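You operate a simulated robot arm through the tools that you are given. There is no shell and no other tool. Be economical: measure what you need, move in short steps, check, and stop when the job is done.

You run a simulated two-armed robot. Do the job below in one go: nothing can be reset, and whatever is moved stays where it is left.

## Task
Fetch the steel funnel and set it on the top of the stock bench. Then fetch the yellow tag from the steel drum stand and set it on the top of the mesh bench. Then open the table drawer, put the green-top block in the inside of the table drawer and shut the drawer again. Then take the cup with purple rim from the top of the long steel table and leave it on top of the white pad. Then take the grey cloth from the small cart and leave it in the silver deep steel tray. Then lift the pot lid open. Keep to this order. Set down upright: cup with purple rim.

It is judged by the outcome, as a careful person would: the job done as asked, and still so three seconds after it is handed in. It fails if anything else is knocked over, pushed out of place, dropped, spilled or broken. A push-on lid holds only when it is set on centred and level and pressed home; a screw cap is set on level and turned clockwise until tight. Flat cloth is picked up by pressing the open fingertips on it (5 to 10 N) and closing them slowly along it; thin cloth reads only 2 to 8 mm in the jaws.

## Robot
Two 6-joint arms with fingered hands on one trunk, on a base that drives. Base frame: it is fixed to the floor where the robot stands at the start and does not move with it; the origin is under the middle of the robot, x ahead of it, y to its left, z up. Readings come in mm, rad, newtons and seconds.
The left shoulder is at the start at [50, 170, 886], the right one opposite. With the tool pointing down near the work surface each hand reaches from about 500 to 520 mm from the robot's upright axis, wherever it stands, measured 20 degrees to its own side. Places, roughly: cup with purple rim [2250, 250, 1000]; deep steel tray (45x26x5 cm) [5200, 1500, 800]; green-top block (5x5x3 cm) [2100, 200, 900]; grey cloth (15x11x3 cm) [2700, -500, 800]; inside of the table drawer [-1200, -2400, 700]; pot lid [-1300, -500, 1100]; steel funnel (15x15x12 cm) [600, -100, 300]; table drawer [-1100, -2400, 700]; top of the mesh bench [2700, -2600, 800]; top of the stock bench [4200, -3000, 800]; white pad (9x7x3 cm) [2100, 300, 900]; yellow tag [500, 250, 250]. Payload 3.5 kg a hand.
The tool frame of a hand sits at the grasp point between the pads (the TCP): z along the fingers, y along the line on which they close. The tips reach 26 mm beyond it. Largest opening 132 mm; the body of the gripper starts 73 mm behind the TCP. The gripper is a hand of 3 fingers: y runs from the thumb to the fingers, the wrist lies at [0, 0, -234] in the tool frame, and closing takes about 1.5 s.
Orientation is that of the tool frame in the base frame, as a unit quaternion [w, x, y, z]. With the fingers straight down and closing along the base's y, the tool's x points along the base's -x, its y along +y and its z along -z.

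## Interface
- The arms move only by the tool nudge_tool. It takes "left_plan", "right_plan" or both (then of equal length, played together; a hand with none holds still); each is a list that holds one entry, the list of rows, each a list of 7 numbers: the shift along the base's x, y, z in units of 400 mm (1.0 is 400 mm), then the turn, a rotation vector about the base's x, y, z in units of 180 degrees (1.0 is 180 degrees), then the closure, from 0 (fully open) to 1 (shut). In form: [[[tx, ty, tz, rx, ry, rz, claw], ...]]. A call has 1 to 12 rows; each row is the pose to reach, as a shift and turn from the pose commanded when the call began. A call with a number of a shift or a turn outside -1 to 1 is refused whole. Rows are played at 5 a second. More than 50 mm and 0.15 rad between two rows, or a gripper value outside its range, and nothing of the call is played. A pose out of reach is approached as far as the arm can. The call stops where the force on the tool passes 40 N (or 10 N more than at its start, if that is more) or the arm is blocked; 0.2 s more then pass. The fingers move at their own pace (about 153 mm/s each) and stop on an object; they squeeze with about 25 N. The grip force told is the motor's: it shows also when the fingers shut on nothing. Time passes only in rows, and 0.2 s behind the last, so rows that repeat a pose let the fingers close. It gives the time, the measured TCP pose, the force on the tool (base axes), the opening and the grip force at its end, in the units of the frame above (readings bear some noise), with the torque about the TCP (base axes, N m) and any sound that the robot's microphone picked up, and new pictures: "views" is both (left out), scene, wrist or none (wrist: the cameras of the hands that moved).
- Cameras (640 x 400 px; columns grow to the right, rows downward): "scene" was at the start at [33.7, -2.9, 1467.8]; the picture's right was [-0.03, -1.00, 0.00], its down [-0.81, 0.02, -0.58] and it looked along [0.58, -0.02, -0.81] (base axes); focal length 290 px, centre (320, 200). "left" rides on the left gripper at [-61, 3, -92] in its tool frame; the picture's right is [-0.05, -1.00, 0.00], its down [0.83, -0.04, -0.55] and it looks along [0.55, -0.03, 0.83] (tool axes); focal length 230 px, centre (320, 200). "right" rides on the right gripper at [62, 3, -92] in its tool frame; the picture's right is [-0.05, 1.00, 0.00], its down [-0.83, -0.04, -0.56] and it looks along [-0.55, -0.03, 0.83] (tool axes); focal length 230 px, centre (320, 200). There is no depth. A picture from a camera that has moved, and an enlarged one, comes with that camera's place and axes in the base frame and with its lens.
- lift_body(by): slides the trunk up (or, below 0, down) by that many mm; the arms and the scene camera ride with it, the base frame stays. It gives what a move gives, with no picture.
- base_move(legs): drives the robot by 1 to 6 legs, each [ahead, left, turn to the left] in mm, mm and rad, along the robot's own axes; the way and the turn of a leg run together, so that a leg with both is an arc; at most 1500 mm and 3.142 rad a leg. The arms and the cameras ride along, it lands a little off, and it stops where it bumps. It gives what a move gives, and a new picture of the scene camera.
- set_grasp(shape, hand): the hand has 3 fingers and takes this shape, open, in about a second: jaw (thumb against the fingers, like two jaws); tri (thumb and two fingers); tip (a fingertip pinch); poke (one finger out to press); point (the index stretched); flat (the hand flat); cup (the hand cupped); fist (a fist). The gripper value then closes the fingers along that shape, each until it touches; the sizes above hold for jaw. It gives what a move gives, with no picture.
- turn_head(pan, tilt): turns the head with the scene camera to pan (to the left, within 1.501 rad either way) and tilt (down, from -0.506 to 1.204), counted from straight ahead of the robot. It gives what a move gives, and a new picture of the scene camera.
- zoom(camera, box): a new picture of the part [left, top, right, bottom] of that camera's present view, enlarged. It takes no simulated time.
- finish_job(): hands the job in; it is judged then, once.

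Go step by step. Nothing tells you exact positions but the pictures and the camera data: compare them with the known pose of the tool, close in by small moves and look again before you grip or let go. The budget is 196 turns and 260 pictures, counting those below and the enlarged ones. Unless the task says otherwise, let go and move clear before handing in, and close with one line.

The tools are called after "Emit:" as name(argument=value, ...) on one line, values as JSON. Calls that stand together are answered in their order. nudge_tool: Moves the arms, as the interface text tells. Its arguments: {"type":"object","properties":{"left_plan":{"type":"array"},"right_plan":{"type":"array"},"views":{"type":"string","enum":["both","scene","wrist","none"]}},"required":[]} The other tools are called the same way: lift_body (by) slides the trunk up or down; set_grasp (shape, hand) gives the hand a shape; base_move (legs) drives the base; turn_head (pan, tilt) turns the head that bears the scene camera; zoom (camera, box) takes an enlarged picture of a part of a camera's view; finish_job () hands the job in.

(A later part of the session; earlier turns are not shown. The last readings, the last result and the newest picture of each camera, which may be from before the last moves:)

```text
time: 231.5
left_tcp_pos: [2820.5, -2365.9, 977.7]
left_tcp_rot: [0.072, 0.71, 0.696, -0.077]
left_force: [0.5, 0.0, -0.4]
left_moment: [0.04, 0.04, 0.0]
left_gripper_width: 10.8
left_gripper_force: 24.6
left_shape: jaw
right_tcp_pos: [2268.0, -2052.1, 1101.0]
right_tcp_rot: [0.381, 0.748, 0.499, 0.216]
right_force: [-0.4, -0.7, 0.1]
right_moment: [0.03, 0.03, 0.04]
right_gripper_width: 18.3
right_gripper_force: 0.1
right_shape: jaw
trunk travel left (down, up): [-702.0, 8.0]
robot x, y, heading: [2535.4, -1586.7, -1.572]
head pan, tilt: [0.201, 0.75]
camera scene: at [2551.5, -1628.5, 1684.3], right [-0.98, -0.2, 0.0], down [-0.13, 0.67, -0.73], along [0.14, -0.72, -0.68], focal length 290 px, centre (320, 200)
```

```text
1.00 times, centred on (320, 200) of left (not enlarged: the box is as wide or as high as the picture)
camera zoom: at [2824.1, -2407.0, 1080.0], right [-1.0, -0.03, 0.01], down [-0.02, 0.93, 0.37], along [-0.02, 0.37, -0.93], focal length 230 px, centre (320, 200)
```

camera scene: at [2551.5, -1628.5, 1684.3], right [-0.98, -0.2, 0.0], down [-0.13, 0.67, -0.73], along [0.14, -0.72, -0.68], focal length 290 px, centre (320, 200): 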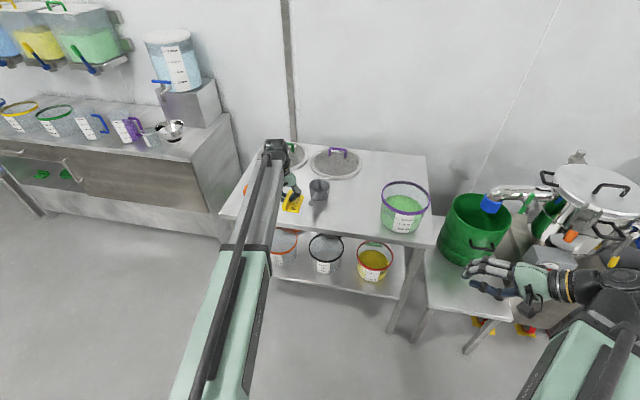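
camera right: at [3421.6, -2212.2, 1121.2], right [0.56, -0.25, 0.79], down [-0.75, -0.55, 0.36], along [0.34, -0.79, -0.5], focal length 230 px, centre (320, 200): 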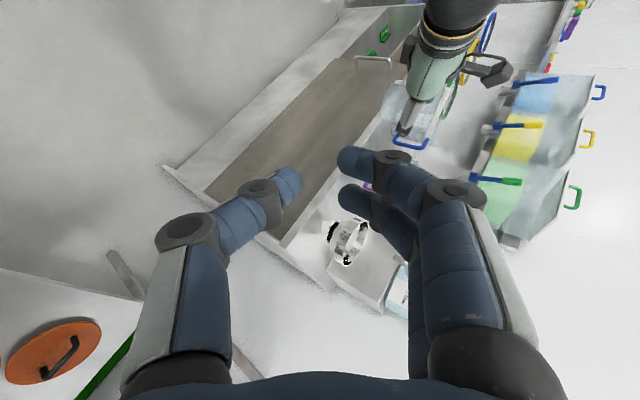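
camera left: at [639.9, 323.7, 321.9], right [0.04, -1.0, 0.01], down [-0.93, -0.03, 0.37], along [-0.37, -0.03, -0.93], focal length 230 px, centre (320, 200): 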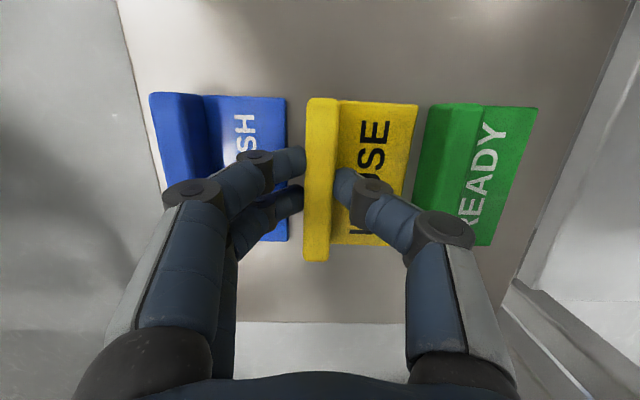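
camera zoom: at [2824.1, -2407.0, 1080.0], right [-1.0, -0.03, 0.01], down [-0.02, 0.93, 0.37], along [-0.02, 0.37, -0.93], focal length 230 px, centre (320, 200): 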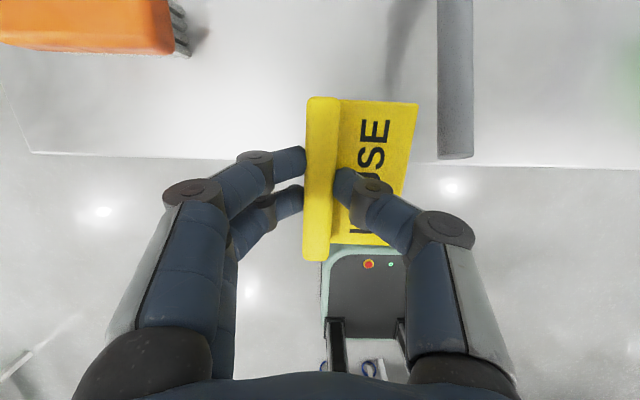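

Emit:
base_move(legs=[[85, 10, 0]])

Emit:
nudge_tool(left_plan=[[[0, 0, -0.1, 0, 0, 0, 1], [0, 0, -0.17, 0, 0, 0, 1], [0, 0, -0.17, 0, 0, 0, 1]]], views="wrist")

```text
time: 232.6
left_tcp_pos: [2830.5, -2452.3, 976.4]
left_tcp_rot: [0.072, 0.709, 0.697, -0.076]
left_force: [1.1, 1.0, -0.4]
left_moment: [0.01, -0.02, 0.01]
left_gripper_width: 10.9
left_gripper_force: 25.3
left_shape: jaw
right_tcp_pos: [2278.9, -2137.7, 1102.0]
right_tcp_rot: [0.382, 0.748, 0.499, 0.215]
right_force: [-0.2, -0.6, 0.3]
right_moment: [0.02, -0.01, 0.03]
right_gripper_width: 18.4
right_gripper_force: 0.0
right_shape: jaw
trunk travel left (down, up): [-702.0, 8.0]
robot x, y, heading: [2542.8, -1666.4, -1.575]
head pan, tilt: [0.201, 0.75]
camera scene: at [2561.7, -1714.3, 1684.3], right [-0.98, -0.2, 0.0], down [-0.13, 0.67, -0.73], along [0.14, -0.72, -0.68], focal length 290 px, centre (320, 200)
```

scene: 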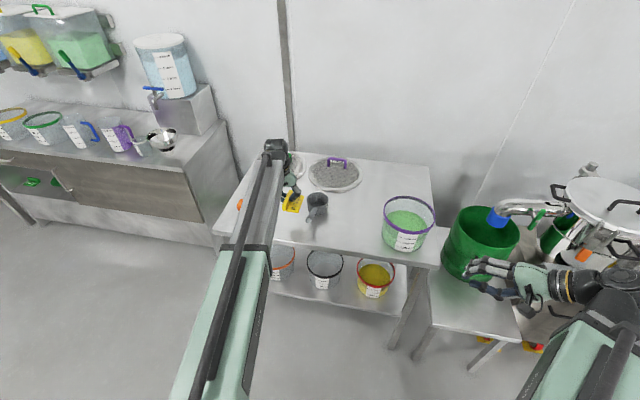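

```text
time: 233.4
left_tcp_pos: [2831.7, -2449.8, 910.2]
left_tcp_rot: [0.072, 0.71, 0.696, -0.077]
left_force: [0.1, -1.2, 0.2]
left_moment: [0.01, 0.01, 0.01]
left_gripper_width: 11.0
left_gripper_force: 25.5
left_shape: jaw
right_tcp_pos: [2279.4, -2137.6, 1102.3]
right_tcp_rot: [0.381, 0.748, 0.499, 0.216]
right_force: [0.5, -0.1, -0.2]
right_moment: [0.01, -0.03, -0.02]
right_gripper_width: 18.7
right_gripper_force: 0.1
right_shape: jaw
trunk travel left (down, up): [-702.0, 8.0]
robot x, y, heading: [2547.4, -1666.1, -1.57]
head pan, tilt: [0.201, 0.75]
camera left: at [2835.2, -2491.0, 1013.6], right [-1.0, -0.03, 0.01], down [-0.02, 0.93, 0.37], along [-0.02, 0.37, -0.93], focal length 230 px, centre (320, 200)
```

left: 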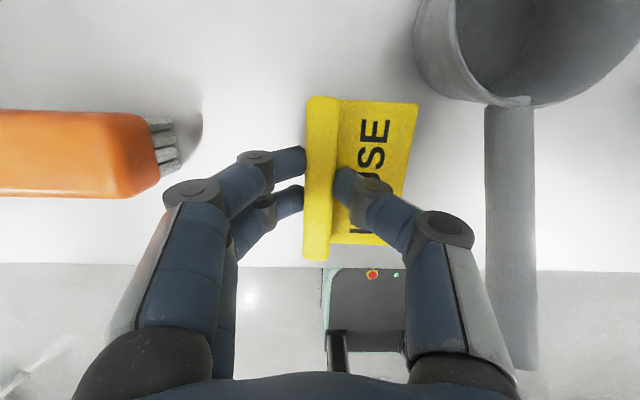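

Emit:
nudge_tool(left_plan=[[[0, 0, -0.02, 0, 0, 0, 1], [0, 0, -0.035, 0, 0, 0, 1], [0, 0, -0.035, 0, 0, 0, 1]]], views="none")

Emit:
nudge_tool(left_plan=[[[0, 0, -0.01, 0, 0, 0, 1], [0, 0, -0.015, 0, 0, 0, 1], [0, 0, -0.015, 0, 0, 0, 1]]], views="wrist")

```text
time: 234.2
left_tcp_pos: [2830.3, -2450.0, 896.4]
left_tcp_rot: [0.073, 0.71, 0.696, -0.076]
left_force: [0.2, -0.2, -0.4]
left_moment: [-0.01, 0.01, 0.01]
left_gripper_width: 11.1
left_gripper_force: 24.5
left_shape: jaw
right_tcp_pos: [2279.3, -2137.4, 1102.3]
right_tcp_rot: [0.382, 0.748, 0.499, 0.216]
right_force: [0.1, -0.2, 0.2]
right_moment: [0.02, 0.0, 0.01]
right_gripper_width: 18.6
right_gripper_force: 0.0
right_shape: jaw
trunk travel left (down, up): [-702.0, 8.0]
robot x, y, heading: [2546.1, -1670.3, -1.57]
head pan, tilt: [0.201, 0.75]
```

```text
time: 235.0
left_tcp_pos: [2829.6, -2448.3, 891.9]
left_tcp_rot: [0.074, 0.709, 0.697, -0.077]
left_force: [0.2, 0.0, -0.4]
left_moment: [-0.02, 0.02, -0.01]
left_gripper_width: 10.8
left_gripper_force: 24.6
left_shape: jaw
right_tcp_pos: [2278.4, -2136.0, 1102.2]
right_tcp_rot: [0.381, 0.748, 0.499, 0.215]
right_force: [0.3, 0.0, -1.4]
right_moment: [-0.02, 0.0, -0.01]
right_gripper_width: 18.3
right_gripper_force: 0.0
right_shape: jaw
trunk travel left (down, up): [-702.0, 8.0]
robot x, y, heading: [2542.9, -1672.4, -1.571]
head pan, tilt: [0.201, 0.75]
camera left: at [2833.7, -2488.7, 993.9], right [-1.0, -0.03, 0.01], down [-0.02, 0.93, 0.37], along [-0.02, 0.37, -0.93], focal length 230 px, centre (320, 200)
```

left: 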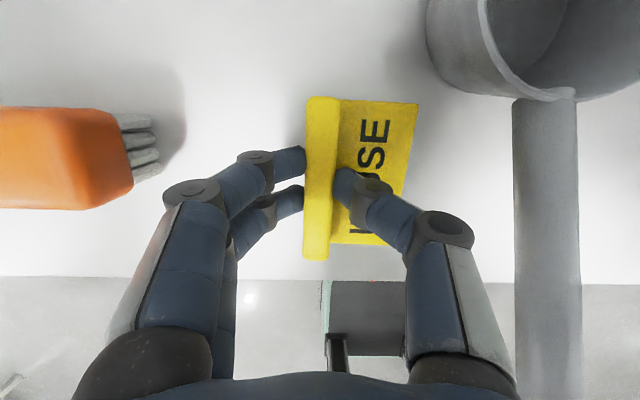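

Emit:
nudge_tool(left_plan=[[[0, 0, -0.012, 0, 0, 0, 1], [0, 0, -0.024, 0, 0, 0, 1], [0, 0, -0.024, 0, 0, 0, 1]]], views="none")

Emit:
nudge_tool(left_plan=[[[0, 0, -0.01, 0, 0, 0, 1], [0, 0, -0.015, 0, 0, 0, 1], [0, 0, -0.015, 0, 0, 0, 1]]], views="wrist")

```text
time: 235.8
left_tcp_pos: [2830.3, -2447.3, 881.4]
left_tcp_rot: [0.074, 0.709, 0.697, -0.076]
left_force: [-0.6, -0.2, 0.1]
left_moment: [-0.01, -0.01, 0.04]
left_gripper_width: 11.0
left_gripper_force: 24.6
left_shape: jaw
left hand out of reach, approached as far as the arm can: row 1, 2, 3
right_tcp_pos: [2277.8, -2136.5, 1102.4]
right_tcp_rot: [0.382, 0.748, 0.499, 0.215]
right_force: [-0.1, 0.2, 0.5]
right_moment: [0.0, -0.01, -0.01]
right_gripper_width: 18.7
right_gripper_force: 0.1
right_shape: jaw
trunk travel left (down, up): [-702.0, 8.0]
robot x, y, heading: [2546.0, -1670.4, -1.574]
head pan, tilt: [0.201, 0.75]
```

```text
time: 236.6
left_tcp_pos: [2829.4, -2447.4, 877.4]
left_tcp_rot: [0.075, 0.71, 0.696, -0.078]
left_force: [0.4, -3.9, 13.9]
left_moment: [-0.08, -0.06, 0.0]
left_gripper_width: 11.5
left_gripper_force: 24.7
left_shape: jaw
right_tcp_pos: [2277.1, -2133.7, 1103.1]
right_tcp_rot: [0.382, 0.747, 0.499, 0.215]
right_force: [-0.1, 0.7, -0.2]
right_moment: [-0.01, 0.02, -0.01]
right_gripper_width: 18.3
right_gripper_force: 0.1
right_shape: jaw
trunk travel left (down, up): [-702.0, 8.0]
robot x, y, heading: [2544.8, -1669.5, -1.571]
head pan, tilt: [0.201, 0.75]
camera left: at [2833.2, -2486.2, 980.6], right [-1.0, -0.03, 0.01], down [-0.03, 0.93, 0.36], along [-0.02, 0.36, -0.93], focal length 230 px, centre (320, 200)
```

left: 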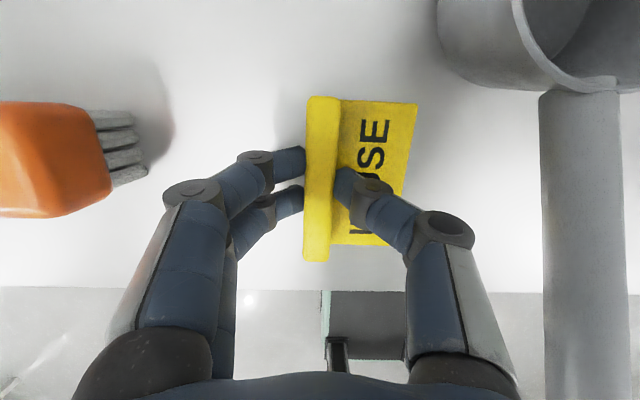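

Contact. I open the fingers moderately, then (after checking) lift straight up.

Emit:
nudge_tool(left_plan=[[[0, 0, 0.003, 0, 0, 0, 0.9], [0, 0, 0.003, 0, 0, 0, 0.75], [0, 0, 0.003, 0, 0, 0, 0.66], [0, 0, 0.003, 0, 0, 0, 0.66], [0, 0, 0.05, 0, 0, 0, 0.66], [0, 0, 0.13, 0, 0, 0, 0.66], [0, 0, 0.2, 0, 0, 0, 0.66]]], views="wrist")

```text
time: 238.2
left_tcp_pos: [2829.6, -2447.2, 956.0]
left_tcp_rot: [0.072, 0.71, 0.696, -0.076]
left_force: [-0.1, 0.0, -0.6]
left_moment: [0.02, 0.02, -0.01]
left_gripper_width: 44.3
left_gripper_force: 0.0
left_shape: jaw
right_tcp_pos: [2278.1, -2136.3, 1102.1]
right_tcp_rot: [0.381, 0.748, 0.499, 0.214]
right_force: [-1.4, 0.6, -0.7]
right_moment: [0.0, 0.01, 0.02]
right_gripper_width: 18.5
right_gripper_force: 0.2
right_shape: jaw
trunk travel left (down, up): [-702.0, 8.0]
robot x, y, heading: [2542.9, -1670.4, -1.575]
head pan, tilt: [0.201, 0.75]
camera left: at [2833.5, -2487.4, 1058.4], right [-1.0, -0.03, 0.01], down [-0.02, 0.93, 0.37], along [-0.02, 0.37, -0.93], focal length 230 px, centre (320, 200)
```

left: 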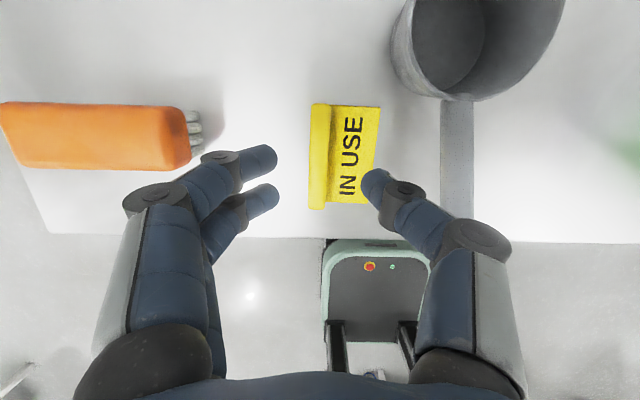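

The tag is placed. Next I need the green-top block on the long steel table; I back off and turn to see the way there.

Emit:
base_move(legs=[[-350, 0, 0], [500, 600, 1.571], [0, 0, 1.2]])

Emit:
turn_head(pan=0, tilt=0.3)

```text
time: 247.3
left_tcp_pos: [3247.8, -428.8, 954.7]
left_tcp_rot: [0.088, -0.56, 0.822, 0.058]
left_force: [0.6, -0.1, 0.1]
left_moment: [0.01, -0.02, -0.01]
left_gripper_width: 44.5
left_gripper_force: 0.1
left_shape: jaw
right_tcp_pos: [3655.7, -911.8, 1101.9]
right_tcp_rot: [-0.144, -0.359, 0.824, 0.413]
right_force: [-0.7, 0.1, -0.5]
right_moment: [-0.01, -0.02, 0.02]
right_gripper_width: 18.3
right_gripper_force: 0.0
right_shape: jaw
trunk travel left (down, up): [-702.0, 8.0]
robot x, y, heading: [3243.2, -1256.9, 1.22]
head pan, tilt: [0.201, 0.75]
cut short: leg 2
camera scene: at [3243.6, -1212.6, 1684.4], right [0.99, -0.16, 0.0], down [-0.11, -0.67, -0.73], along [0.12, 0.72, -0.68], focal length 290 px, centre (320, 200)
```

scene: 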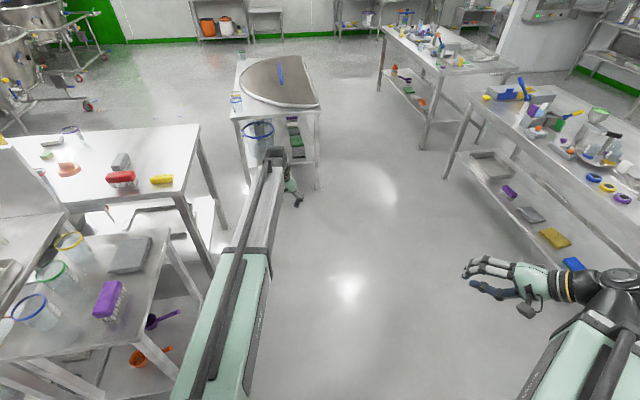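

```text
time: 248.2
left_tcp_pos: [3248.3, -427.9, 956.0]
left_tcp_rot: [0.088, -0.559, 0.822, 0.059]
left_force: [0.6, 0.4, 0.3]
left_moment: [0.01, 0.02, 0.01]
left_gripper_width: 44.7
left_gripper_force: 0.0
left_shape: jaw
right_tcp_pos: [3655.5, -911.6, 1102.0]
right_tcp_rot: [-0.144, -0.358, 0.824, 0.414]
right_force: [-0.6, 0.4, -0.1]
right_moment: [0.01, -0.03, -0.01]
right_gripper_width: 18.6
right_gripper_force: 0.0
right_shape: jaw
trunk travel left (down, up): [-702.0, 8.0]
robot x, y, heading: [3243.8, -1258.0, 1.21]
head pan, tilt: [0.0, 0.3]
camera scene: at [3263.4, -1207.1, 1724.7], right [0.94, -0.35, 0.0], down [-0.1, -0.28, -0.95], along [0.34, 0.89, -0.3], focal length 290 px, centre (320, 200)
```

scene: 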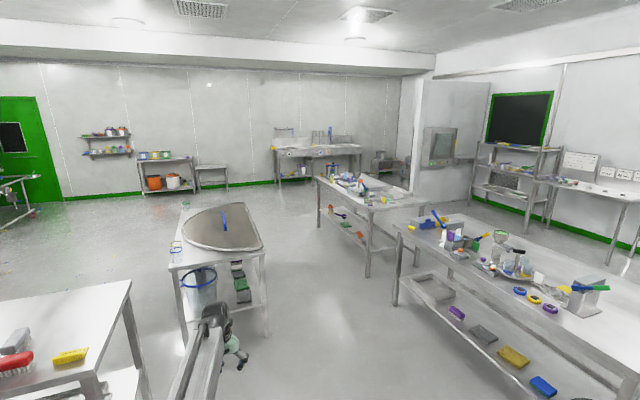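

Emit:
turn_head(pan=0.95, tilt=0.45)

```text
time: 249.4
left_tcp_pos: [3248.4, -428.8, 956.1]
left_tcp_rot: [0.089, -0.56, 0.822, 0.058]
left_force: [0.0, -0.3, 0.2]
left_moment: [0.01, 0.0, -0.01]
left_gripper_width: 44.4
left_gripper_force: 0.1
left_shape: jaw
right_tcp_pos: [3656.3, -912.9, 1102.5]
right_tcp_rot: [-0.145, -0.358, 0.824, 0.414]
right_force: [-0.2, -0.8, -0.2]
right_moment: [0.03, 0.01, -0.01]
right_gripper_width: 18.7
right_gripper_force: 0.1
right_shape: jaw
trunk travel left (down, up): [-702.0, 8.0]
robot x, y, heading: [3244.3, -1258.3, 1.213]
head pan, tilt: [0.949, 0.45]
camera scene: at [3179.5, -1218.0, 1710.8], right [0.83, 0.56, 0.0], down [0.24, -0.36, -0.9], along [-0.5, 0.75, -0.44], focal length 290 px, centre (320, 200)
```

scene: 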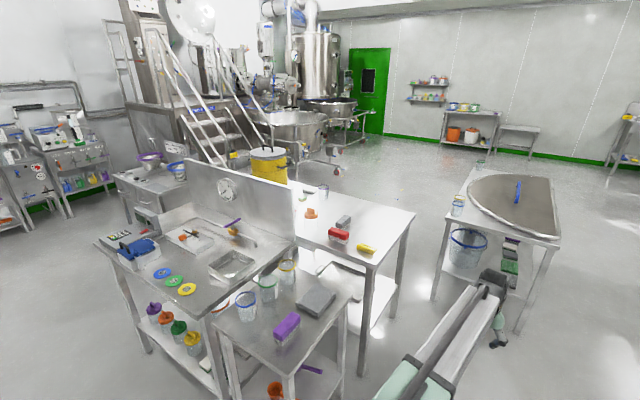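

The long table must be reached from its north side; the clear route is east past the half-round table. I drive there.

Emit:
base_move(legs=[[0, 0, 0.36], [0, -650, 0], [1500, 0, 0]])

```text
time: 261.1
left_tcp_pos: [3588.7, 1003.7, 955.0]
left_tcp_rot: [0.076, -0.702, 0.705, 0.072]
left_force: [-0.2, 0.2, 0.1]
left_moment: [0.02, 0.03, -0.02]
left_gripper_width: 44.7
left_gripper_force: 0.0
left_shape: jaw
right_tcp_pos: [4144.3, 701.3, 1103.8]
right_tcp_rot: [-0.218, -0.505, 0.744, 0.379]
right_force: [0.2, 0.1, -0.6]
right_moment: [-0.02, 0.02, -0.01]
right_gripper_width: 18.5
right_gripper_force: 0.1
right_shape: jaw
trunk travel left (down, up): [-702.0, 8.0]
robot x, y, heading: [3882.3, 231.3, 1.58]
head pan, tilt: [0.949, 0.45]
camera scene: at [3811.6, 242.8, 1710.8], right [0.57, 0.82, 0.0], down [0.36, -0.25, -0.9], along [-0.74, 0.52, -0.44], focal length 290 px, centre (320, 200)
```

scene: 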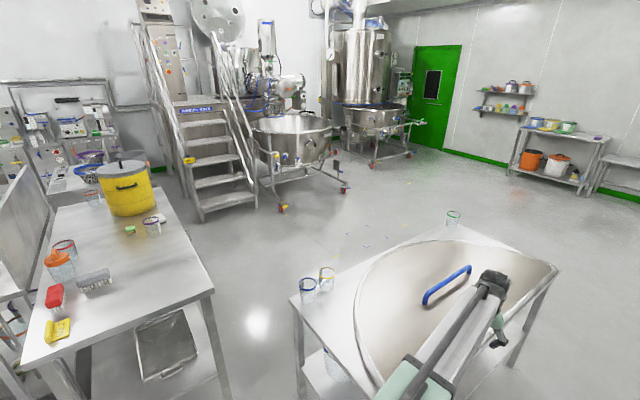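

Emit:
base_move(legs=[[1500, 0, 0], [480, 0, 0], [0, 0, 1.565], [1500, 0, 0], [500, 0, 0], [0, 0, 1.571]])

Emit:
turn_head(pan=0.0, tilt=0.5)

```text
time: 288.1
left_tcp_pos: [2150.8, 1437.6, 955.7]
left_tcp_rot: [0.072, 0.71, 0.696, -0.077]
left_force: [-0.3, -0.4, 0.4]
left_moment: [0.01, 0.02, -0.01]
left_gripper_width: 44.5
left_gripper_force: 0.0
left_shape: jaw
right_tcp_pos: [1600.0, 1751.1, 1102.6]
right_tcp_rot: [0.383, 0.748, 0.498, 0.215]
right_force: [-0.2, 0.5, 0.1]
right_moment: [0.0, 0.01, 0.03]
right_gripper_width: 18.8
right_gripper_force: 0.1
right_shape: jaw
trunk travel left (down, up): [-702.0, 8.0]
robot x, y, heading: [1870.5, 2218.0, -1.573]
head pan, tilt: [0.949, 0.45]
camera scene: at [1943.4, 2201.8, 1710.8], right [-0.59, -0.81, 0.0], down [-0.35, 0.26, -0.9], along [0.73, -0.53, -0.44], focal length 290 px, centre (320, 200)
```

scene: 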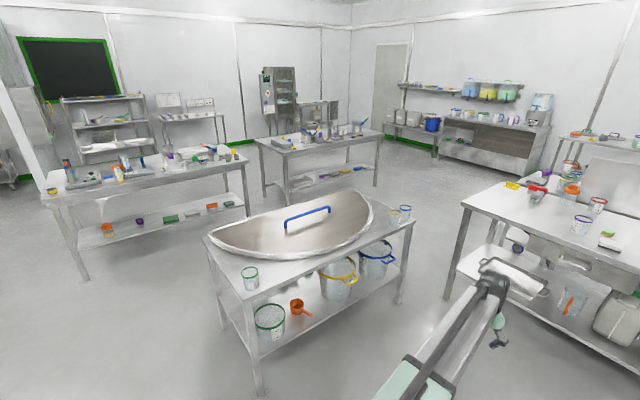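

```text
time: 289.3
left_tcp_pos: [2150.4, 1438.7, 954.3]
left_tcp_rot: [0.072, 0.711, 0.695, -0.077]
left_force: [-1.5, 1.1, -0.8]
left_moment: [-0.01, -0.02, 0.0]
left_gripper_width: 44.6
left_gripper_force: 0.1
left_shape: jaw
right_tcp_pos: [1599.9, 1751.0, 1103.1]
right_tcp_rot: [0.382, 0.748, 0.498, 0.215]
right_force: [0.6, 0.8, 0.0]
right_moment: [0.01, 0.01, -0.03]
right_gripper_width: 18.4
right_gripper_force: 0.1
right_shape: jaw
trunk travel left (down, up): [-702.0, 8.0]
robot x, y, heading: [1871.2, 2214.7, -1.581]
head pan, tilt: [0.0, 0.499]
camera scene: at [1868.5, 2164.8, 1706.3], right [-1.0, 0.01, 0.0], down [0.0, 0.48, -0.88], along [0.0, -0.88, -0.48], focal length 290 px, centre (320, 200)
```

scene: 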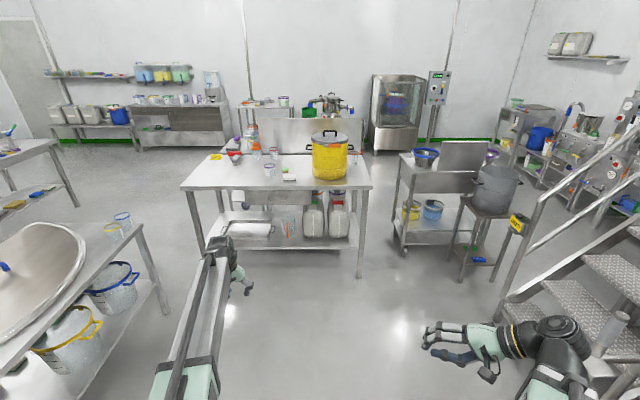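

Emit:
nudge_tool(left_plan=[[[0, 0, 0.1, 0, 0, 0, 0.5], [0, 0, 0.2, 0, 0, 0, 0.4], [0, 0, 0.3, 0, 0, 0, 0.3]]], views="none")

Emit:
base_move(legs=[[0, 0, 0.008], [800, -40, 0]])

Emit:
zoom(camera="scene", box=[180, 150, 400, 290])

```text
time: 290.1
left_tcp_pos: [2150.0, 1438.4, 1077.2]
left_tcp_rot: [0.072, 0.712, 0.694, -0.077]
left_force: [-0.2, 0.6, -0.4]
left_moment: [-0.02, -0.01, -0.01]
left_gripper_width: 92.1
left_gripper_force: 0.1
left_shape: jaw
right_tcp_pos: [1600.3, 1750.9, 1102.7]
right_tcp_rot: [0.382, 0.749, 0.497, 0.214]
right_force: [0.1, 0.5, -0.1]
right_moment: [0.0, -0.02, 0.0]
right_gripper_width: 18.5
right_gripper_force: 0.1
right_shape: jaw
trunk travel left (down, up): [-702.0, 8.0]
robot x, y, heading: [1868.4, 2216.9, -1.574]
head pan, tilt: [0.0, 0.499]
```

```text
time: 294.7
left_tcp_pos: [2126.7, 641.7, 1075.7]
left_tcp_rot: [0.073, 0.706, 0.7, -0.075]
left_force: [0.2, -0.9, -0.2]
left_moment: [-0.02, -0.02, -0.02]
left_gripper_width: 91.9
left_gripper_force: 0.0
left_shape: jaw
right_tcp_pos: [1573.9, 945.7, 1101.8]
right_tcp_rot: [0.381, 0.744, 0.504, 0.217]
right_force: [-0.1, 0.5, -0.7]
right_moment: [0.03, 0.01, 0.0]
right_gripper_width: 18.3
right_gripper_force: 0.0
right_shape: jaw
trunk travel left (down, up): [-702.0, 8.0]
robot x, y, heading: [1831.9, 1415.4, -1.566]
head pan, tilt: [0.0, 0.499]
camera scene: at [1833.9, 1363.2, 1706.3], right [-1.0, -0.01, 0.0], down [0.0, 0.48, -0.88], along [0.01, -0.88, -0.48], focal length 290 px, centre (320, 200)
```

scene: 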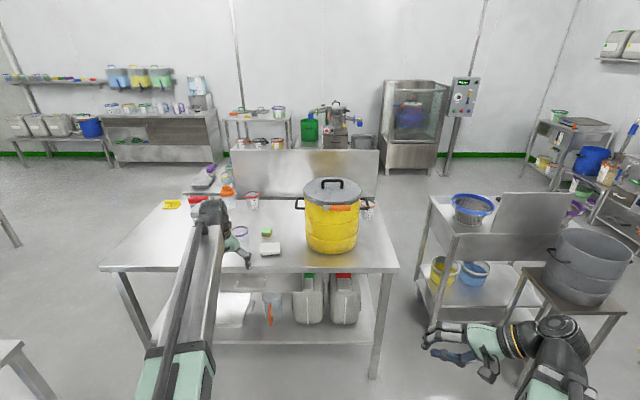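

```text
2.86 times, centred on (290, 220) of scene
camera zoom: at [1833.9, 1363.2, 1706.3], right [-1.0, -0.01, 0.0], down [0.0, 0.48, -0.88], along [0.01, -0.88, -0.48], focal length 830 px, centre (406, 143)
```

zoom: 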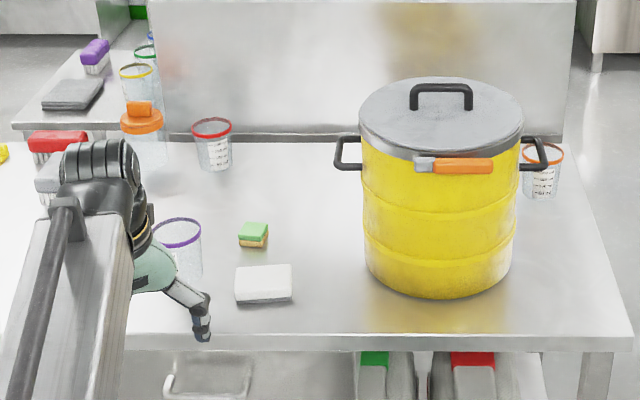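

I see block [2119,159], pad [2078,291], purple-rim cup [2230,230]. I yaw the left hand 90° so it closes along y and stays clear of the cup.

Emit:
nudge_tool(left_plan=[[[0, 0, 0, 0.0047, -0.0048, -0.045, 0.3], [0, 0, 0, 0.0094, -0.0096, -0.0901, 0.3], [0, 0, 0, 0.0141, -0.0145, -0.1351, 0.3], [0, 0, 0, 0.0188, -0.0193, -0.1802, 0.3], [0, 0, 0, 0.0235, -0.0241, -0.2252, 0.3], [0, 0, 0, 0.0282, -0.0289, -0.2703, 0.3], [0, 0, 0, 0.0329, -0.0337, -0.3153, 0.3], [0, 0, 0, 0.0376, -0.0385, -0.3604, 0.3], [0, 0, 0, 0.0423, -0.0434, -0.4054, 0.3], [0, 0, 0, 0.047, -0.0482, -0.4505, 0.3], [0, 0, 0, 0.0517, -0.053, -0.4955, 0.3]]], views="wrist")

```text
time: 297.1
left_tcp_pos: [2118.7, 687.1, 1070.9]
left_tcp_rot: [0.001, 1.0, -0.001, -0.001]
left_force: [-0.6, -0.1, 0.7]
left_moment: [0.01, 0.01, -0.04]
left_gripper_width: 91.9
left_gripper_force: 0.0
left_shape: jaw
left hand out of reach, approached as far as the arm can: row 2, 3, 4, 5, 6, 7, 8, 9, 10, 11
right_tcp_pos: [1572.9, 945.5, 1101.3]
right_tcp_rot: [0.381, 0.744, 0.504, 0.217]
right_force: [0.2, -0.1, -0.1]
right_moment: [0.0, 0.01, -0.05]
right_gripper_width: 18.4
right_gripper_force: 0.0
right_shape: jaw
trunk travel left (down, up): [-702.0, 8.0]
robot x, y, heading: [1834.9, 1416.4, -1.564]
head pan, tilt: [0.0, 0.499]
camera left: at [2058.6, 684.0, 1163.4], right [-0.05, 1.0, 0.0], down [0.83, 0.04, 0.56], along [0.55, 0.03, -0.83], focal length 230 px, centre (320, 200)
```

left: 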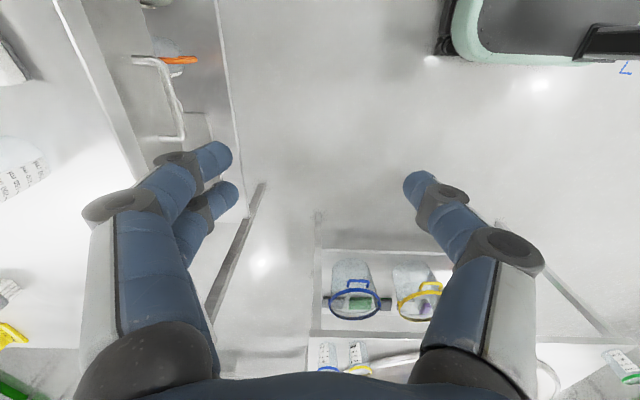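

Emit:
base_move(legs=[[505, 0, 0]])

Emit:
zoom(camera="left", box=[0, 0, 640, 400])

```text
time: 300.1
left_tcp_pos: [2123.8, 181.9, 1069.5]
left_tcp_rot: [0.002, 1.0, 0.001, 0.0]
left_force: [1.3, 0.0, -0.5]
left_moment: [0.01, -0.04, 0.04]
left_gripper_width: 92.0
left_gripper_force: 0.1
left_shape: jaw
right_tcp_pos: [1577.0, 440.7, 1101.2]
right_tcp_rot: [0.38, 0.744, 0.505, 0.218]
right_force: [0.9, 0.7, 0.6]
right_moment: [0.0, -0.02, -0.04]
right_gripper_width: 18.5
right_gripper_force: 0.2
right_shape: jaw
trunk travel left (down, up): [-702.0, 8.0]
robot x, y, heading: [1834.9, 911.2, -1.561]
head pan, tilt: [0.0, 0.499]
camera scene: at [1838.6, 858.5, 1706.3], right [-1.0, -0.01, 0.0], down [0.0, 0.48, -0.88], along [0.01, -0.88, -0.48], focal length 290 px, centre (320, 200)
```

scene: 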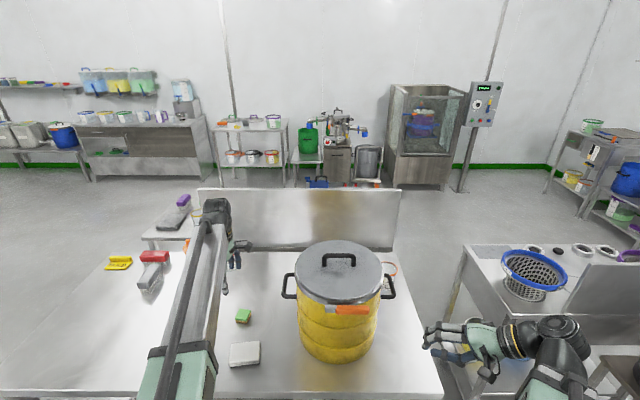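

```text
1.00 times, centred on (320, 200) of left (not enlarged: the box is as wide or as high as the picture)
camera zoom: at [2063.2, 178.6, 1162.8], right [-0.05, 1.0, 0.0], down [0.83, 0.04, 0.56], along [0.55, 0.03, -0.83], focal length 230 px, centre (320, 200)
```

zoom: 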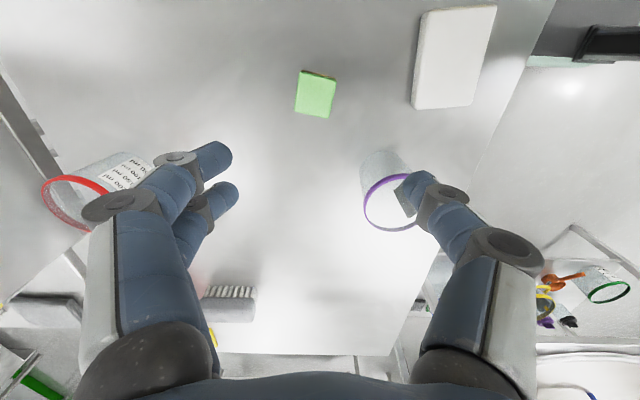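

Emit:
nudge_tool(left_plan=[[[-0.04, -0.012, -0.1, 0, 0, 0, 0.35], [-0.04, -0.012, -0.2, 0, 0, 0, 0.35], [-0.04, -0.012, -0.3, 0, 0, 0, 0.35], [-0.04, -0.012, -0.4, 0, 0, 0, 0.35], [-0.04, -0.012, -0.4, 0, 0, 0, 0.35]]], views="wrist")

```text
time: 301.3
left_tcp_pos: [2108.7, 177.1, 911.0]
left_tcp_rot: [0.002, 1.0, 0.001, 0.001]
left_force: [0.6, -0.1, 0.4]
left_moment: [-0.01, -0.01, 0.0]
left_gripper_width: 86.5
left_gripper_force: 0.2
left_shape: jaw
right_tcp_pos: [1575.9, 441.4, 1102.2]
right_tcp_rot: [0.38, 0.745, 0.503, 0.218]
right_force: [0.2, 0.1, -1.0]
right_moment: [-0.02, 0.0, -0.01]
right_gripper_width: 18.5
right_gripper_force: 0.1
right_shape: jaw
trunk travel left (down, up): [-702.0, 8.0]
robot x, y, heading: [1835.6, 914.9, -1.563]
head pan, tilt: [0.0, 0.499]
camera left: at [2047.1, 174.9, 1003.1], right [-0.05, 1.0, 0.0], down [0.83, 0.05, 0.56], along [0.55, 0.03, -0.83], focal length 230 px, centre (320, 200)
```

left: 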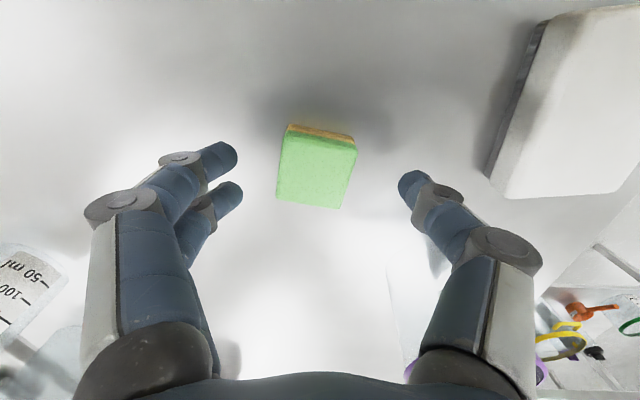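

Emit:
nudge_tool(left_plan=[[[0, 0, -0.04, 0, 0, 0, 0.35], [0, 0, -0.07, 0, 0, 0, 0.35], [0, 0, -0.07, 0, 0, 0, 0.5], [0, 0, -0.07, 0, 0, 0, 0.6], [0, 0, -0.07, 0, 0, 0, 0.8], [0, 0, -0.07, 0, 0, 0, 1], [0, 0, -0.07, 0, 0, 0, 1]]], views="wrist")

```text
time: 302.9
left_tcp_pos: [2107.4, 181.2, 885.6]
left_tcp_rot: [0.004, 1.0, 0.0, 0.001]
left_force: [0.1, -0.7, 21.1]
left_moment: [-0.07, -0.02, -0.04]
left_gripper_width: 39.8
left_gripper_force: 25.7
left_shape: jaw
left hand out of reach, approached as far as the arm can: row 2, 3, 4, 5, 6, 7
right_tcp_pos: [1575.7, 443.1, 1103.8]
right_tcp_rot: [0.382, 0.744, 0.503, 0.217]
right_force: [0.0, 0.2, -0.1]
right_moment: [0.0, 0.0, -0.01]
right_gripper_width: 18.5
right_gripper_force: 0.1
right_shape: jaw
trunk travel left (down, up): [-702.0, 8.0]
robot x, y, heading: [1835.8, 912.3, -1.564]
head pan, tilt: [0.0, 0.499]
camera left: at [2046.6, 178.9, 978.1], right [-0.05, 1.0, -0.01], down [0.83, 0.05, 0.56], along [0.56, 0.02, -0.83], focal length 230 px, centre (320, 200)
```

left: 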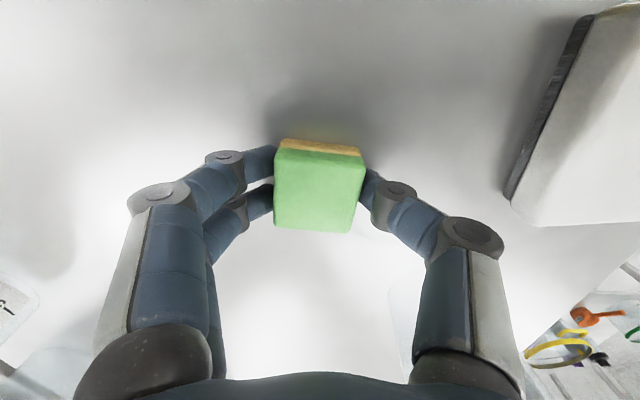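

Emit:
nudge_tool(left_plan=[[[0, 0, 0.08, 0, 0, 0, 1], [0, 0, 0.2, 0, 0, 0, 1], [0, 0, 0.32, 0, 0, 0, 1], [0, 0, 0.44, 0, 0, 0, 1]]], views="wrist")

```text
time: 303.9
left_tcp_pos: [2107.6, 181.5, 1061.1]
left_tcp_rot: [0.001, 1.0, 0.0, 0.0]
left_force: [-0.1, 0.4, -0.5]
left_moment: [0.0, -0.01, -0.03]
left_gripper_width: 38.8
left_gripper_force: 24.8
left_shape: jaw
right_tcp_pos: [1576.9, 441.9, 1101.9]
right_tcp_rot: [0.381, 0.744, 0.504, 0.217]
right_force: [0.0, 0.3, -0.4]
right_moment: [-0.01, -0.06, 0.02]
right_gripper_width: 18.5
right_gripper_force: 0.1
right_shape: jaw
trunk travel left (down, up): [-702.0, 8.0]
robot x, y, heading: [1836.0, 914.3, -1.564]
head pan, tilt: [0.0, 0.499]
camera left: at [2046.2, 179.2, 1153.3], right [-0.05, 1.0, 0.0], down [0.83, 0.05, 0.56], along [0.55, 0.03, -0.83], focal length 230 px, centre (320, 200)
```

left: 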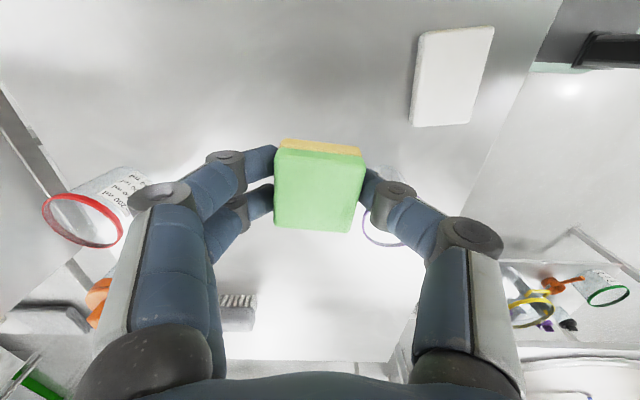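

Block held. I drive back by the same route and on to the west side near the drawer.

Emit:
base_move(legs=[[-1300, 0, 0], [0, 0, 1.566], [1500, 0, 0], [540, 0, 0], [0, 0, -1.571]])

Emit:
base_move(legs=[[1500, 0, 0], [1500, 0, 0], [600, 0, 0], [0, 0, -1.571]])

```text
time: 328.0
left_tcp_pos: [4151.1, 1522.5, 1060.3]
left_tcp_rot: [0.002, 1.0, -0.001, 0.0]
left_force: [-0.1, 0.3, -1.0]
left_moment: [0.0, 0.0, -0.02]
left_gripper_width: 38.4
left_gripper_force: 25.2
left_shape: jaw
right_tcp_pos: [3621.2, 1784.7, 1102.6]
right_tcp_rot: [0.381, 0.745, 0.502, 0.217]
right_force: [-0.6, 0.1, -0.4]
right_moment: [0.0, -0.01, -0.01]
right_gripper_width: 18.6
right_gripper_force: 0.2
right_shape: jaw
trunk travel left (down, up): [-702.0, 8.0]
robot x, y, heading: [3884.5, 2253.8, -1.563]
head pan, tilt: [0.0, 0.499]
camera scene: at [3883.9, 2201.8, 1706.3], right [-1.0, -0.01, 0.0], down [0.0, 0.48, -0.88], along [0.01, -0.88, -0.48], focal length 290 px, centre (320, 200)
```

scene: 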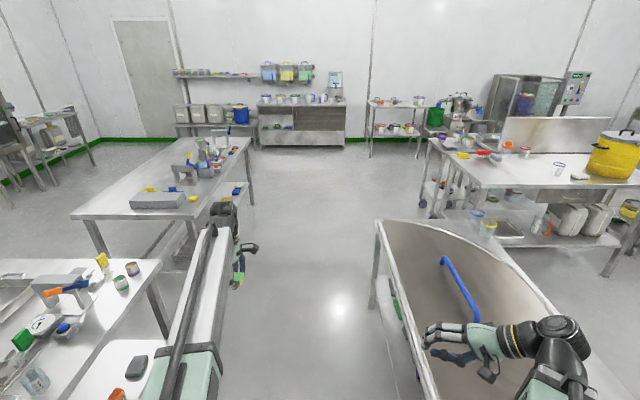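

```text
time: 349.2
left_tcp_pos: [3194.9, -1618.3, 1059.9]
left_tcp_rot: [0.001, 0.715, -0.699, -0.001]
left_force: [0.2, 0.2, -0.5]
left_moment: [-0.02, 0.02, 0.0]
left_gripper_width: 38.1
left_gripper_force: 25.3
left_shape: jaw
right_tcp_pos: [3442.6, -1084.4, 1101.7]
right_tcp_rot: [0.425, 0.884, -0.16, -0.111]
right_force: [0.3, 0.8, 0.7]
right_moment: [0.01, 0.03, -0.02]
right_gripper_width: 18.5
right_gripper_force: 0.1
right_shape: jaw
trunk travel left (down, up): [-702.0, 8.0]
robot x, y, heading: [3917.5, -1328.5, -3.112]
head pan, tilt: [0.0, 0.499]
camera scene: at [3867.6, -1335.2, 1706.3], right [-0.03, 1.0, 0.0], down [0.48, 0.01, -0.88], along [-0.88, -0.03, -0.48], focal length 290 px, centre (320, 200)
```

scene: 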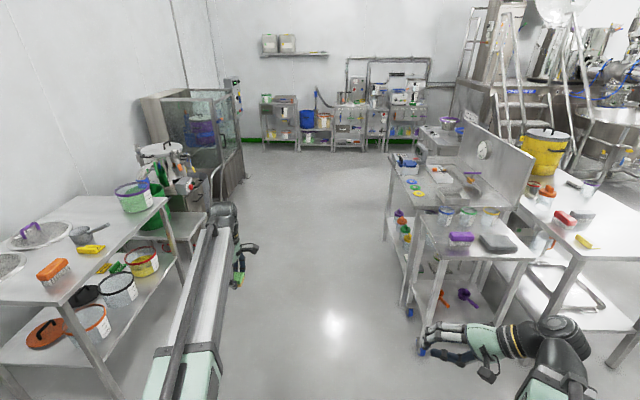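

Emit:
base_move(legs=[[0, 0, -0.03], [1500, 0, 0], [1500, 0, 0], [1000, 0, 0]])

```text
time: 368.9
left_tcp_pos: [-829.6, -1645.2, 1060.9]
left_tcp_rot: [0.0, 0.708, -0.707, 0.0]
left_force: [-0.3, 0.3, -0.8]
left_moment: [-0.01, 0.02, 0.01]
left_gripper_width: 38.1
left_gripper_force: 24.7
left_shape: jaw
right_tcp_pos: [-569.2, -1116.3, 1103.1]
right_tcp_rot: [0.423, 0.883, -0.17, -0.116]
right_force: [-0.8, -0.7, -0.2]
right_moment: [0.03, 0.0, 0.0]
right_gripper_width: 18.7
right_gripper_force: 0.0
right_shape: jaw
trunk travel left (down, up): [-702.0, 8.0]
robot x, y, heading: [-99.9, -1372.8, -3.133]
head pan, tilt: [0.0, 0.499]
camera scene: at [-150.1, -1376.6, 1706.3], right [-0.01, 1.0, 0.0], down [0.48, 0.0, -0.88], along [-0.88, -0.01, -0.48], focal length 290 px, centre (320, 200)
```

scene: 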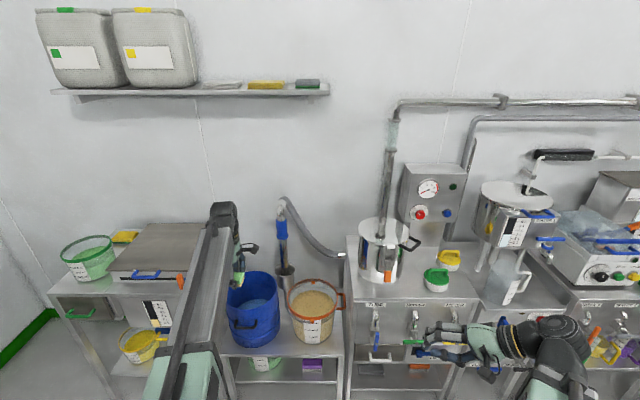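

Emit:
zoom(camera="scene", box=[30, 210, 250, 400])

Emit:
base_move(legs=[[0, 850, -0.008]])

```text
2.11 times, centred on (140, 305) of scene
camera zoom: at [-150.1, -1376.6, 1706.3], right [-0.01, 1.0, 0.0], down [0.48, 0.0, -0.88], along [-0.88, -0.01, -0.48], focal length 611 px, centre (699, -21)
```

zoom: 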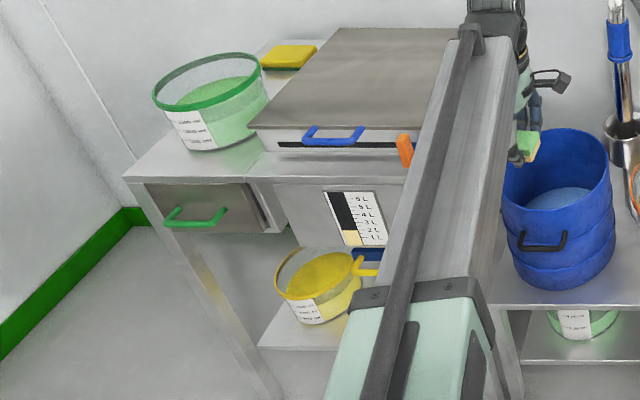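

```text
time: 373.3
left_tcp_pos: [-826.2, -2455.5, 1059.7]
left_tcp_rot: [0.003, 0.71, -0.704, 0.007]
left_force: [0.1, 0.0, -0.1]
left_moment: [0.04, 0.01, 0.02]
left_gripper_width: 38.2
left_gripper_force: 24.8
left_shape: jaw
right_tcp_pos: [-572.0, -1922.2, 1096.7]
right_tcp_rot: [0.43, 0.881, -0.168, -0.108]
right_force: [-0.3, 0.4, 0.4]
right_moment: [0.06, -0.03, 0.02]
right_gripper_width: 18.6
right_gripper_force: 0.0
right_shape: jaw
trunk travel left (down, up): [-702.0, 8.0]
robot x, y, heading: [-89.3, -2195.8, -3.127]
head pan, tilt: [0.0, 0.499]
stopped in leg 1: the robot was blocked; the commanded pose is now the measured one
camera scene: at [-154.8, -2169.7, 1707.3], right [-0.02, 1.0, -0.02], down [0.49, -0.01, -0.87], along [-0.87, -0.02, -0.49], focal length 290 px, centre (320, 200)
```

scene: 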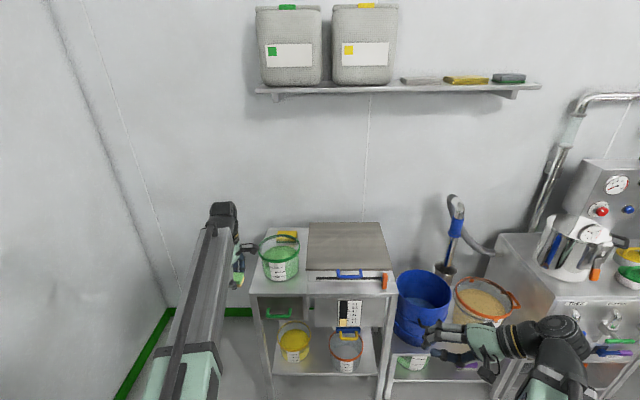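

I bumped slightly on something to the left; I'll move away from it first, pulling the left hand in.

Emit:
base_move(legs=[[0, -50, 0]])

Emit:
turn_head(pan=1.45, tilt=0.6)

```text
time: 374.2
left_tcp_pos: [-820.5, -2420.2, 1060.5]
left_tcp_rot: [0.002, 0.709, -0.705, -0.001]
left_force: [-0.3, 0.2, -1.3]
left_moment: [-0.06, -0.02, 0.0]
left_gripper_width: 37.9
left_gripper_force: 25.3
left_shape: jaw
right_tcp_pos: [-562.0, -1890.6, 1100.2]
right_tcp_rot: [0.424, 0.883, -0.168, -0.114]
right_force: [0.9, 0.6, -0.7]
right_moment: [-0.05, 0.0, 0.03]
right_gripper_width: 18.4
right_gripper_force: 0.1
right_shape: jaw
trunk travel left (down, up): [-702.0, 8.0]
robot x, y, heading: [-90.8, -2151.6, -3.128]
head pan, tilt: [0.0, 0.499]
camera scene: at [-141.6, -2147.3, 1706.4], right [-0.01, 1.0, 0.0], down [0.48, 0.0, -0.88], along [-0.88, -0.01, -0.48], focal length 290 px, centre (320, 200)
```

scene: 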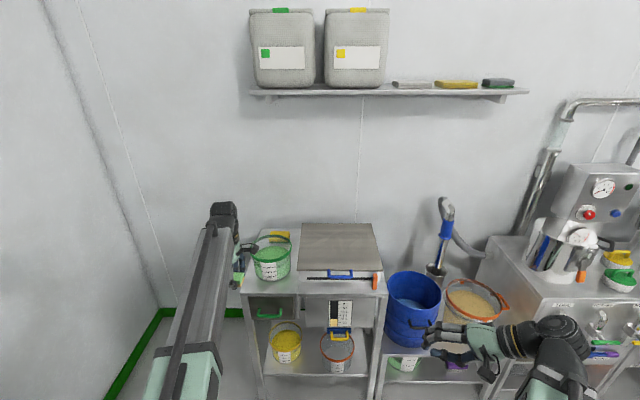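

```text
time: 375.8
left_tcp_pos: [-819.9, -2423.6, 1060.0]
left_tcp_rot: [0.0, 0.708, -0.706, -0.001]
left_force: [-0.1, -0.8, -0.4]
left_moment: [0.01, 0.0, 0.0]
left_gripper_width: 37.9
left_gripper_force: 24.9
left_shape: jaw
right_tcp_pos: [-562.5, -1893.3, 1102.2]
right_tcp_rot: [0.423, 0.883, -0.168, -0.114]
right_force: [0.7, -0.1, 0.3]
right_moment: [0.03, 0.0, 0.0]
right_gripper_width: 18.4
right_gripper_force: 0.1
right_shape: jaw
trunk travel left (down, up): [-702.0, 8.0]
robot x, y, heading: [-92.6, -2152.8, -3.122]
head pan, tilt: [1.45, 0.6]
camera scene: at [-59.7, -2238.2, 1697.2], right [-0.99, 0.11, 0.0], down [0.06, 0.56, -0.83], along [-0.09, -0.82, -0.56], focal length 290 px, centre (320, 200)
```

scene: 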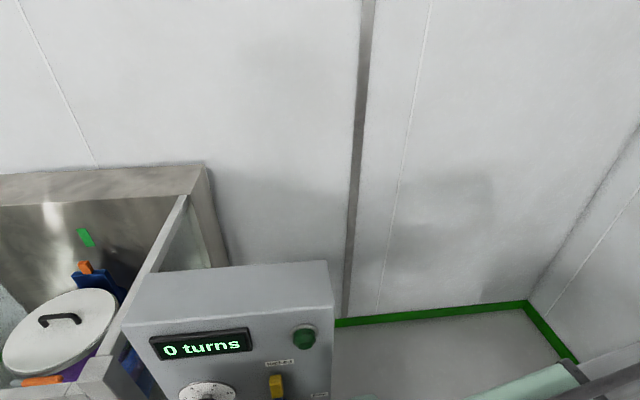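

Emit:
nudge_tool(left_plan=[[[0.1, 0, 0, 0, 0, 0, 1], [0.2, 0, 0, 0, 0, 0, 1], [0.3, 0, 0, 0, 0, 0, 1], [0.4, 0, 0, 0, 0, 0, 1]]], views="none")

Emit:
base_move(legs=[[300, 0, -0.012], [0, 230, 0]])

Emit:
turn_head(pan=0.0, tilt=0.8)

```text
time: 376.8
left_tcp_pos: [-659.9, -2423.9, 1061.7]
left_tcp_rot: [0.001, 0.709, -0.705, -0.002]
left_force: [-0.6, 0.3, -0.5]
left_moment: [-0.02, -0.01, 0.01]
left_gripper_width: 38.4
left_gripper_force: 24.9
left_shape: jaw
right_tcp_pos: [-561.0, -1891.6, 1102.8]
right_tcp_rot: [0.423, 0.883, -0.169, -0.114]
right_force: [0.9, 0.0, 0.1]
right_moment: [0.0, -0.01, 0.04]
right_gripper_width: 18.2
right_gripper_force: 0.2
right_shape: jaw
trunk travel left (down, up): [-702.0, 8.0]
robot x, y, heading: [-92.5, -2151.2, -3.129]
head pan, tilt: [1.45, 0.6]
```

```text
time: 380.1
left_tcp_pos: [-961.9, -2649.5, 1060.4]
left_tcp_rot: [0.0, -0.704, 0.71, 0.001]
left_force: [-0.3, 0.3, -0.4]
left_moment: [0.01, -0.01, 0.0]
left_gripper_width: 38.2
left_gripper_force: 25.3
left_shape: jaw
right_tcp_pos: [-857.2, -2121.4, 1102.8]
right_tcp_rot: [0.422, 0.882, -0.174, -0.117]
right_force: [0.3, -0.3, 0.4]
right_moment: [0.01, 0.02, -0.02]
right_gripper_width: 18.3
right_gripper_force: 0.0
right_shape: jaw
trunk travel left (down, up): [-702.0, 8.0]
robot x, y, heading: [-386.3, -2385.1, -3.136]
head pan, tilt: [1.45, 0.6]
camera scene: at [-359.0, -2474.2, 1697.1], right [-0.99, 0.12, 0.0], down [0.07, 0.56, -0.82], along [-0.1, -0.82, -0.57], focal length 290 px, centre (320, 200)
```

scene: 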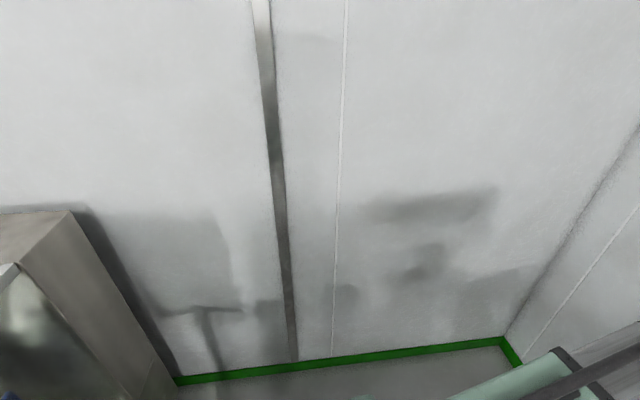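

```text
time: 381.7
left_tcp_pos: [-962.1, -2649.4, 1061.4]
left_tcp_rot: [-0.001, -0.704, 0.71, 0.0]
left_force: [0.3, -0.2, -0.6]
left_moment: [0.0, 0.01, 0.02]
left_gripper_width: 38.1
left_gripper_force: 25.1
left_shape: jaw
right_tcp_pos: [-855.4, -2119.5, 1102.1]
right_tcp_rot: [0.422, 0.882, -0.174, -0.117]
right_force: [0.3, 0.1, -0.1]
right_moment: [-0.04, 0.0, 0.0]
right_gripper_width: 18.4
right_gripper_force: 0.0
right_shape: jaw
trunk travel left (down, up): [-702.0, 8.0]
robot x, y, heading: [-386.4, -2384.7, -3.141]
head pan, tilt: [0.0, 0.799]
camera scene: at [-429.0, -2384.6, 1680.4], right [0.0, 1.0, 0.0], down [0.72, 0.0, -0.7], along [-0.7, 0.0, -0.72], focal length 290 px, centre (320, 200)
```

scene: 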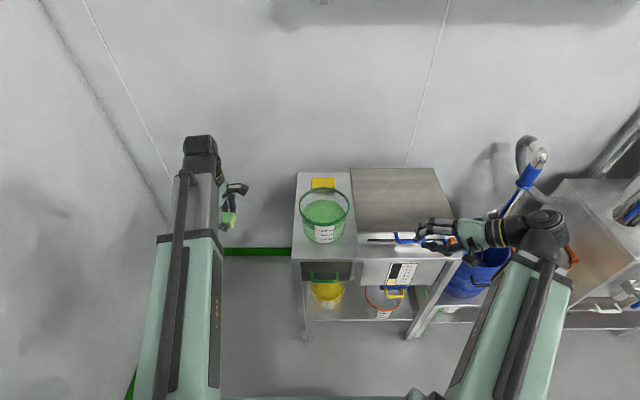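

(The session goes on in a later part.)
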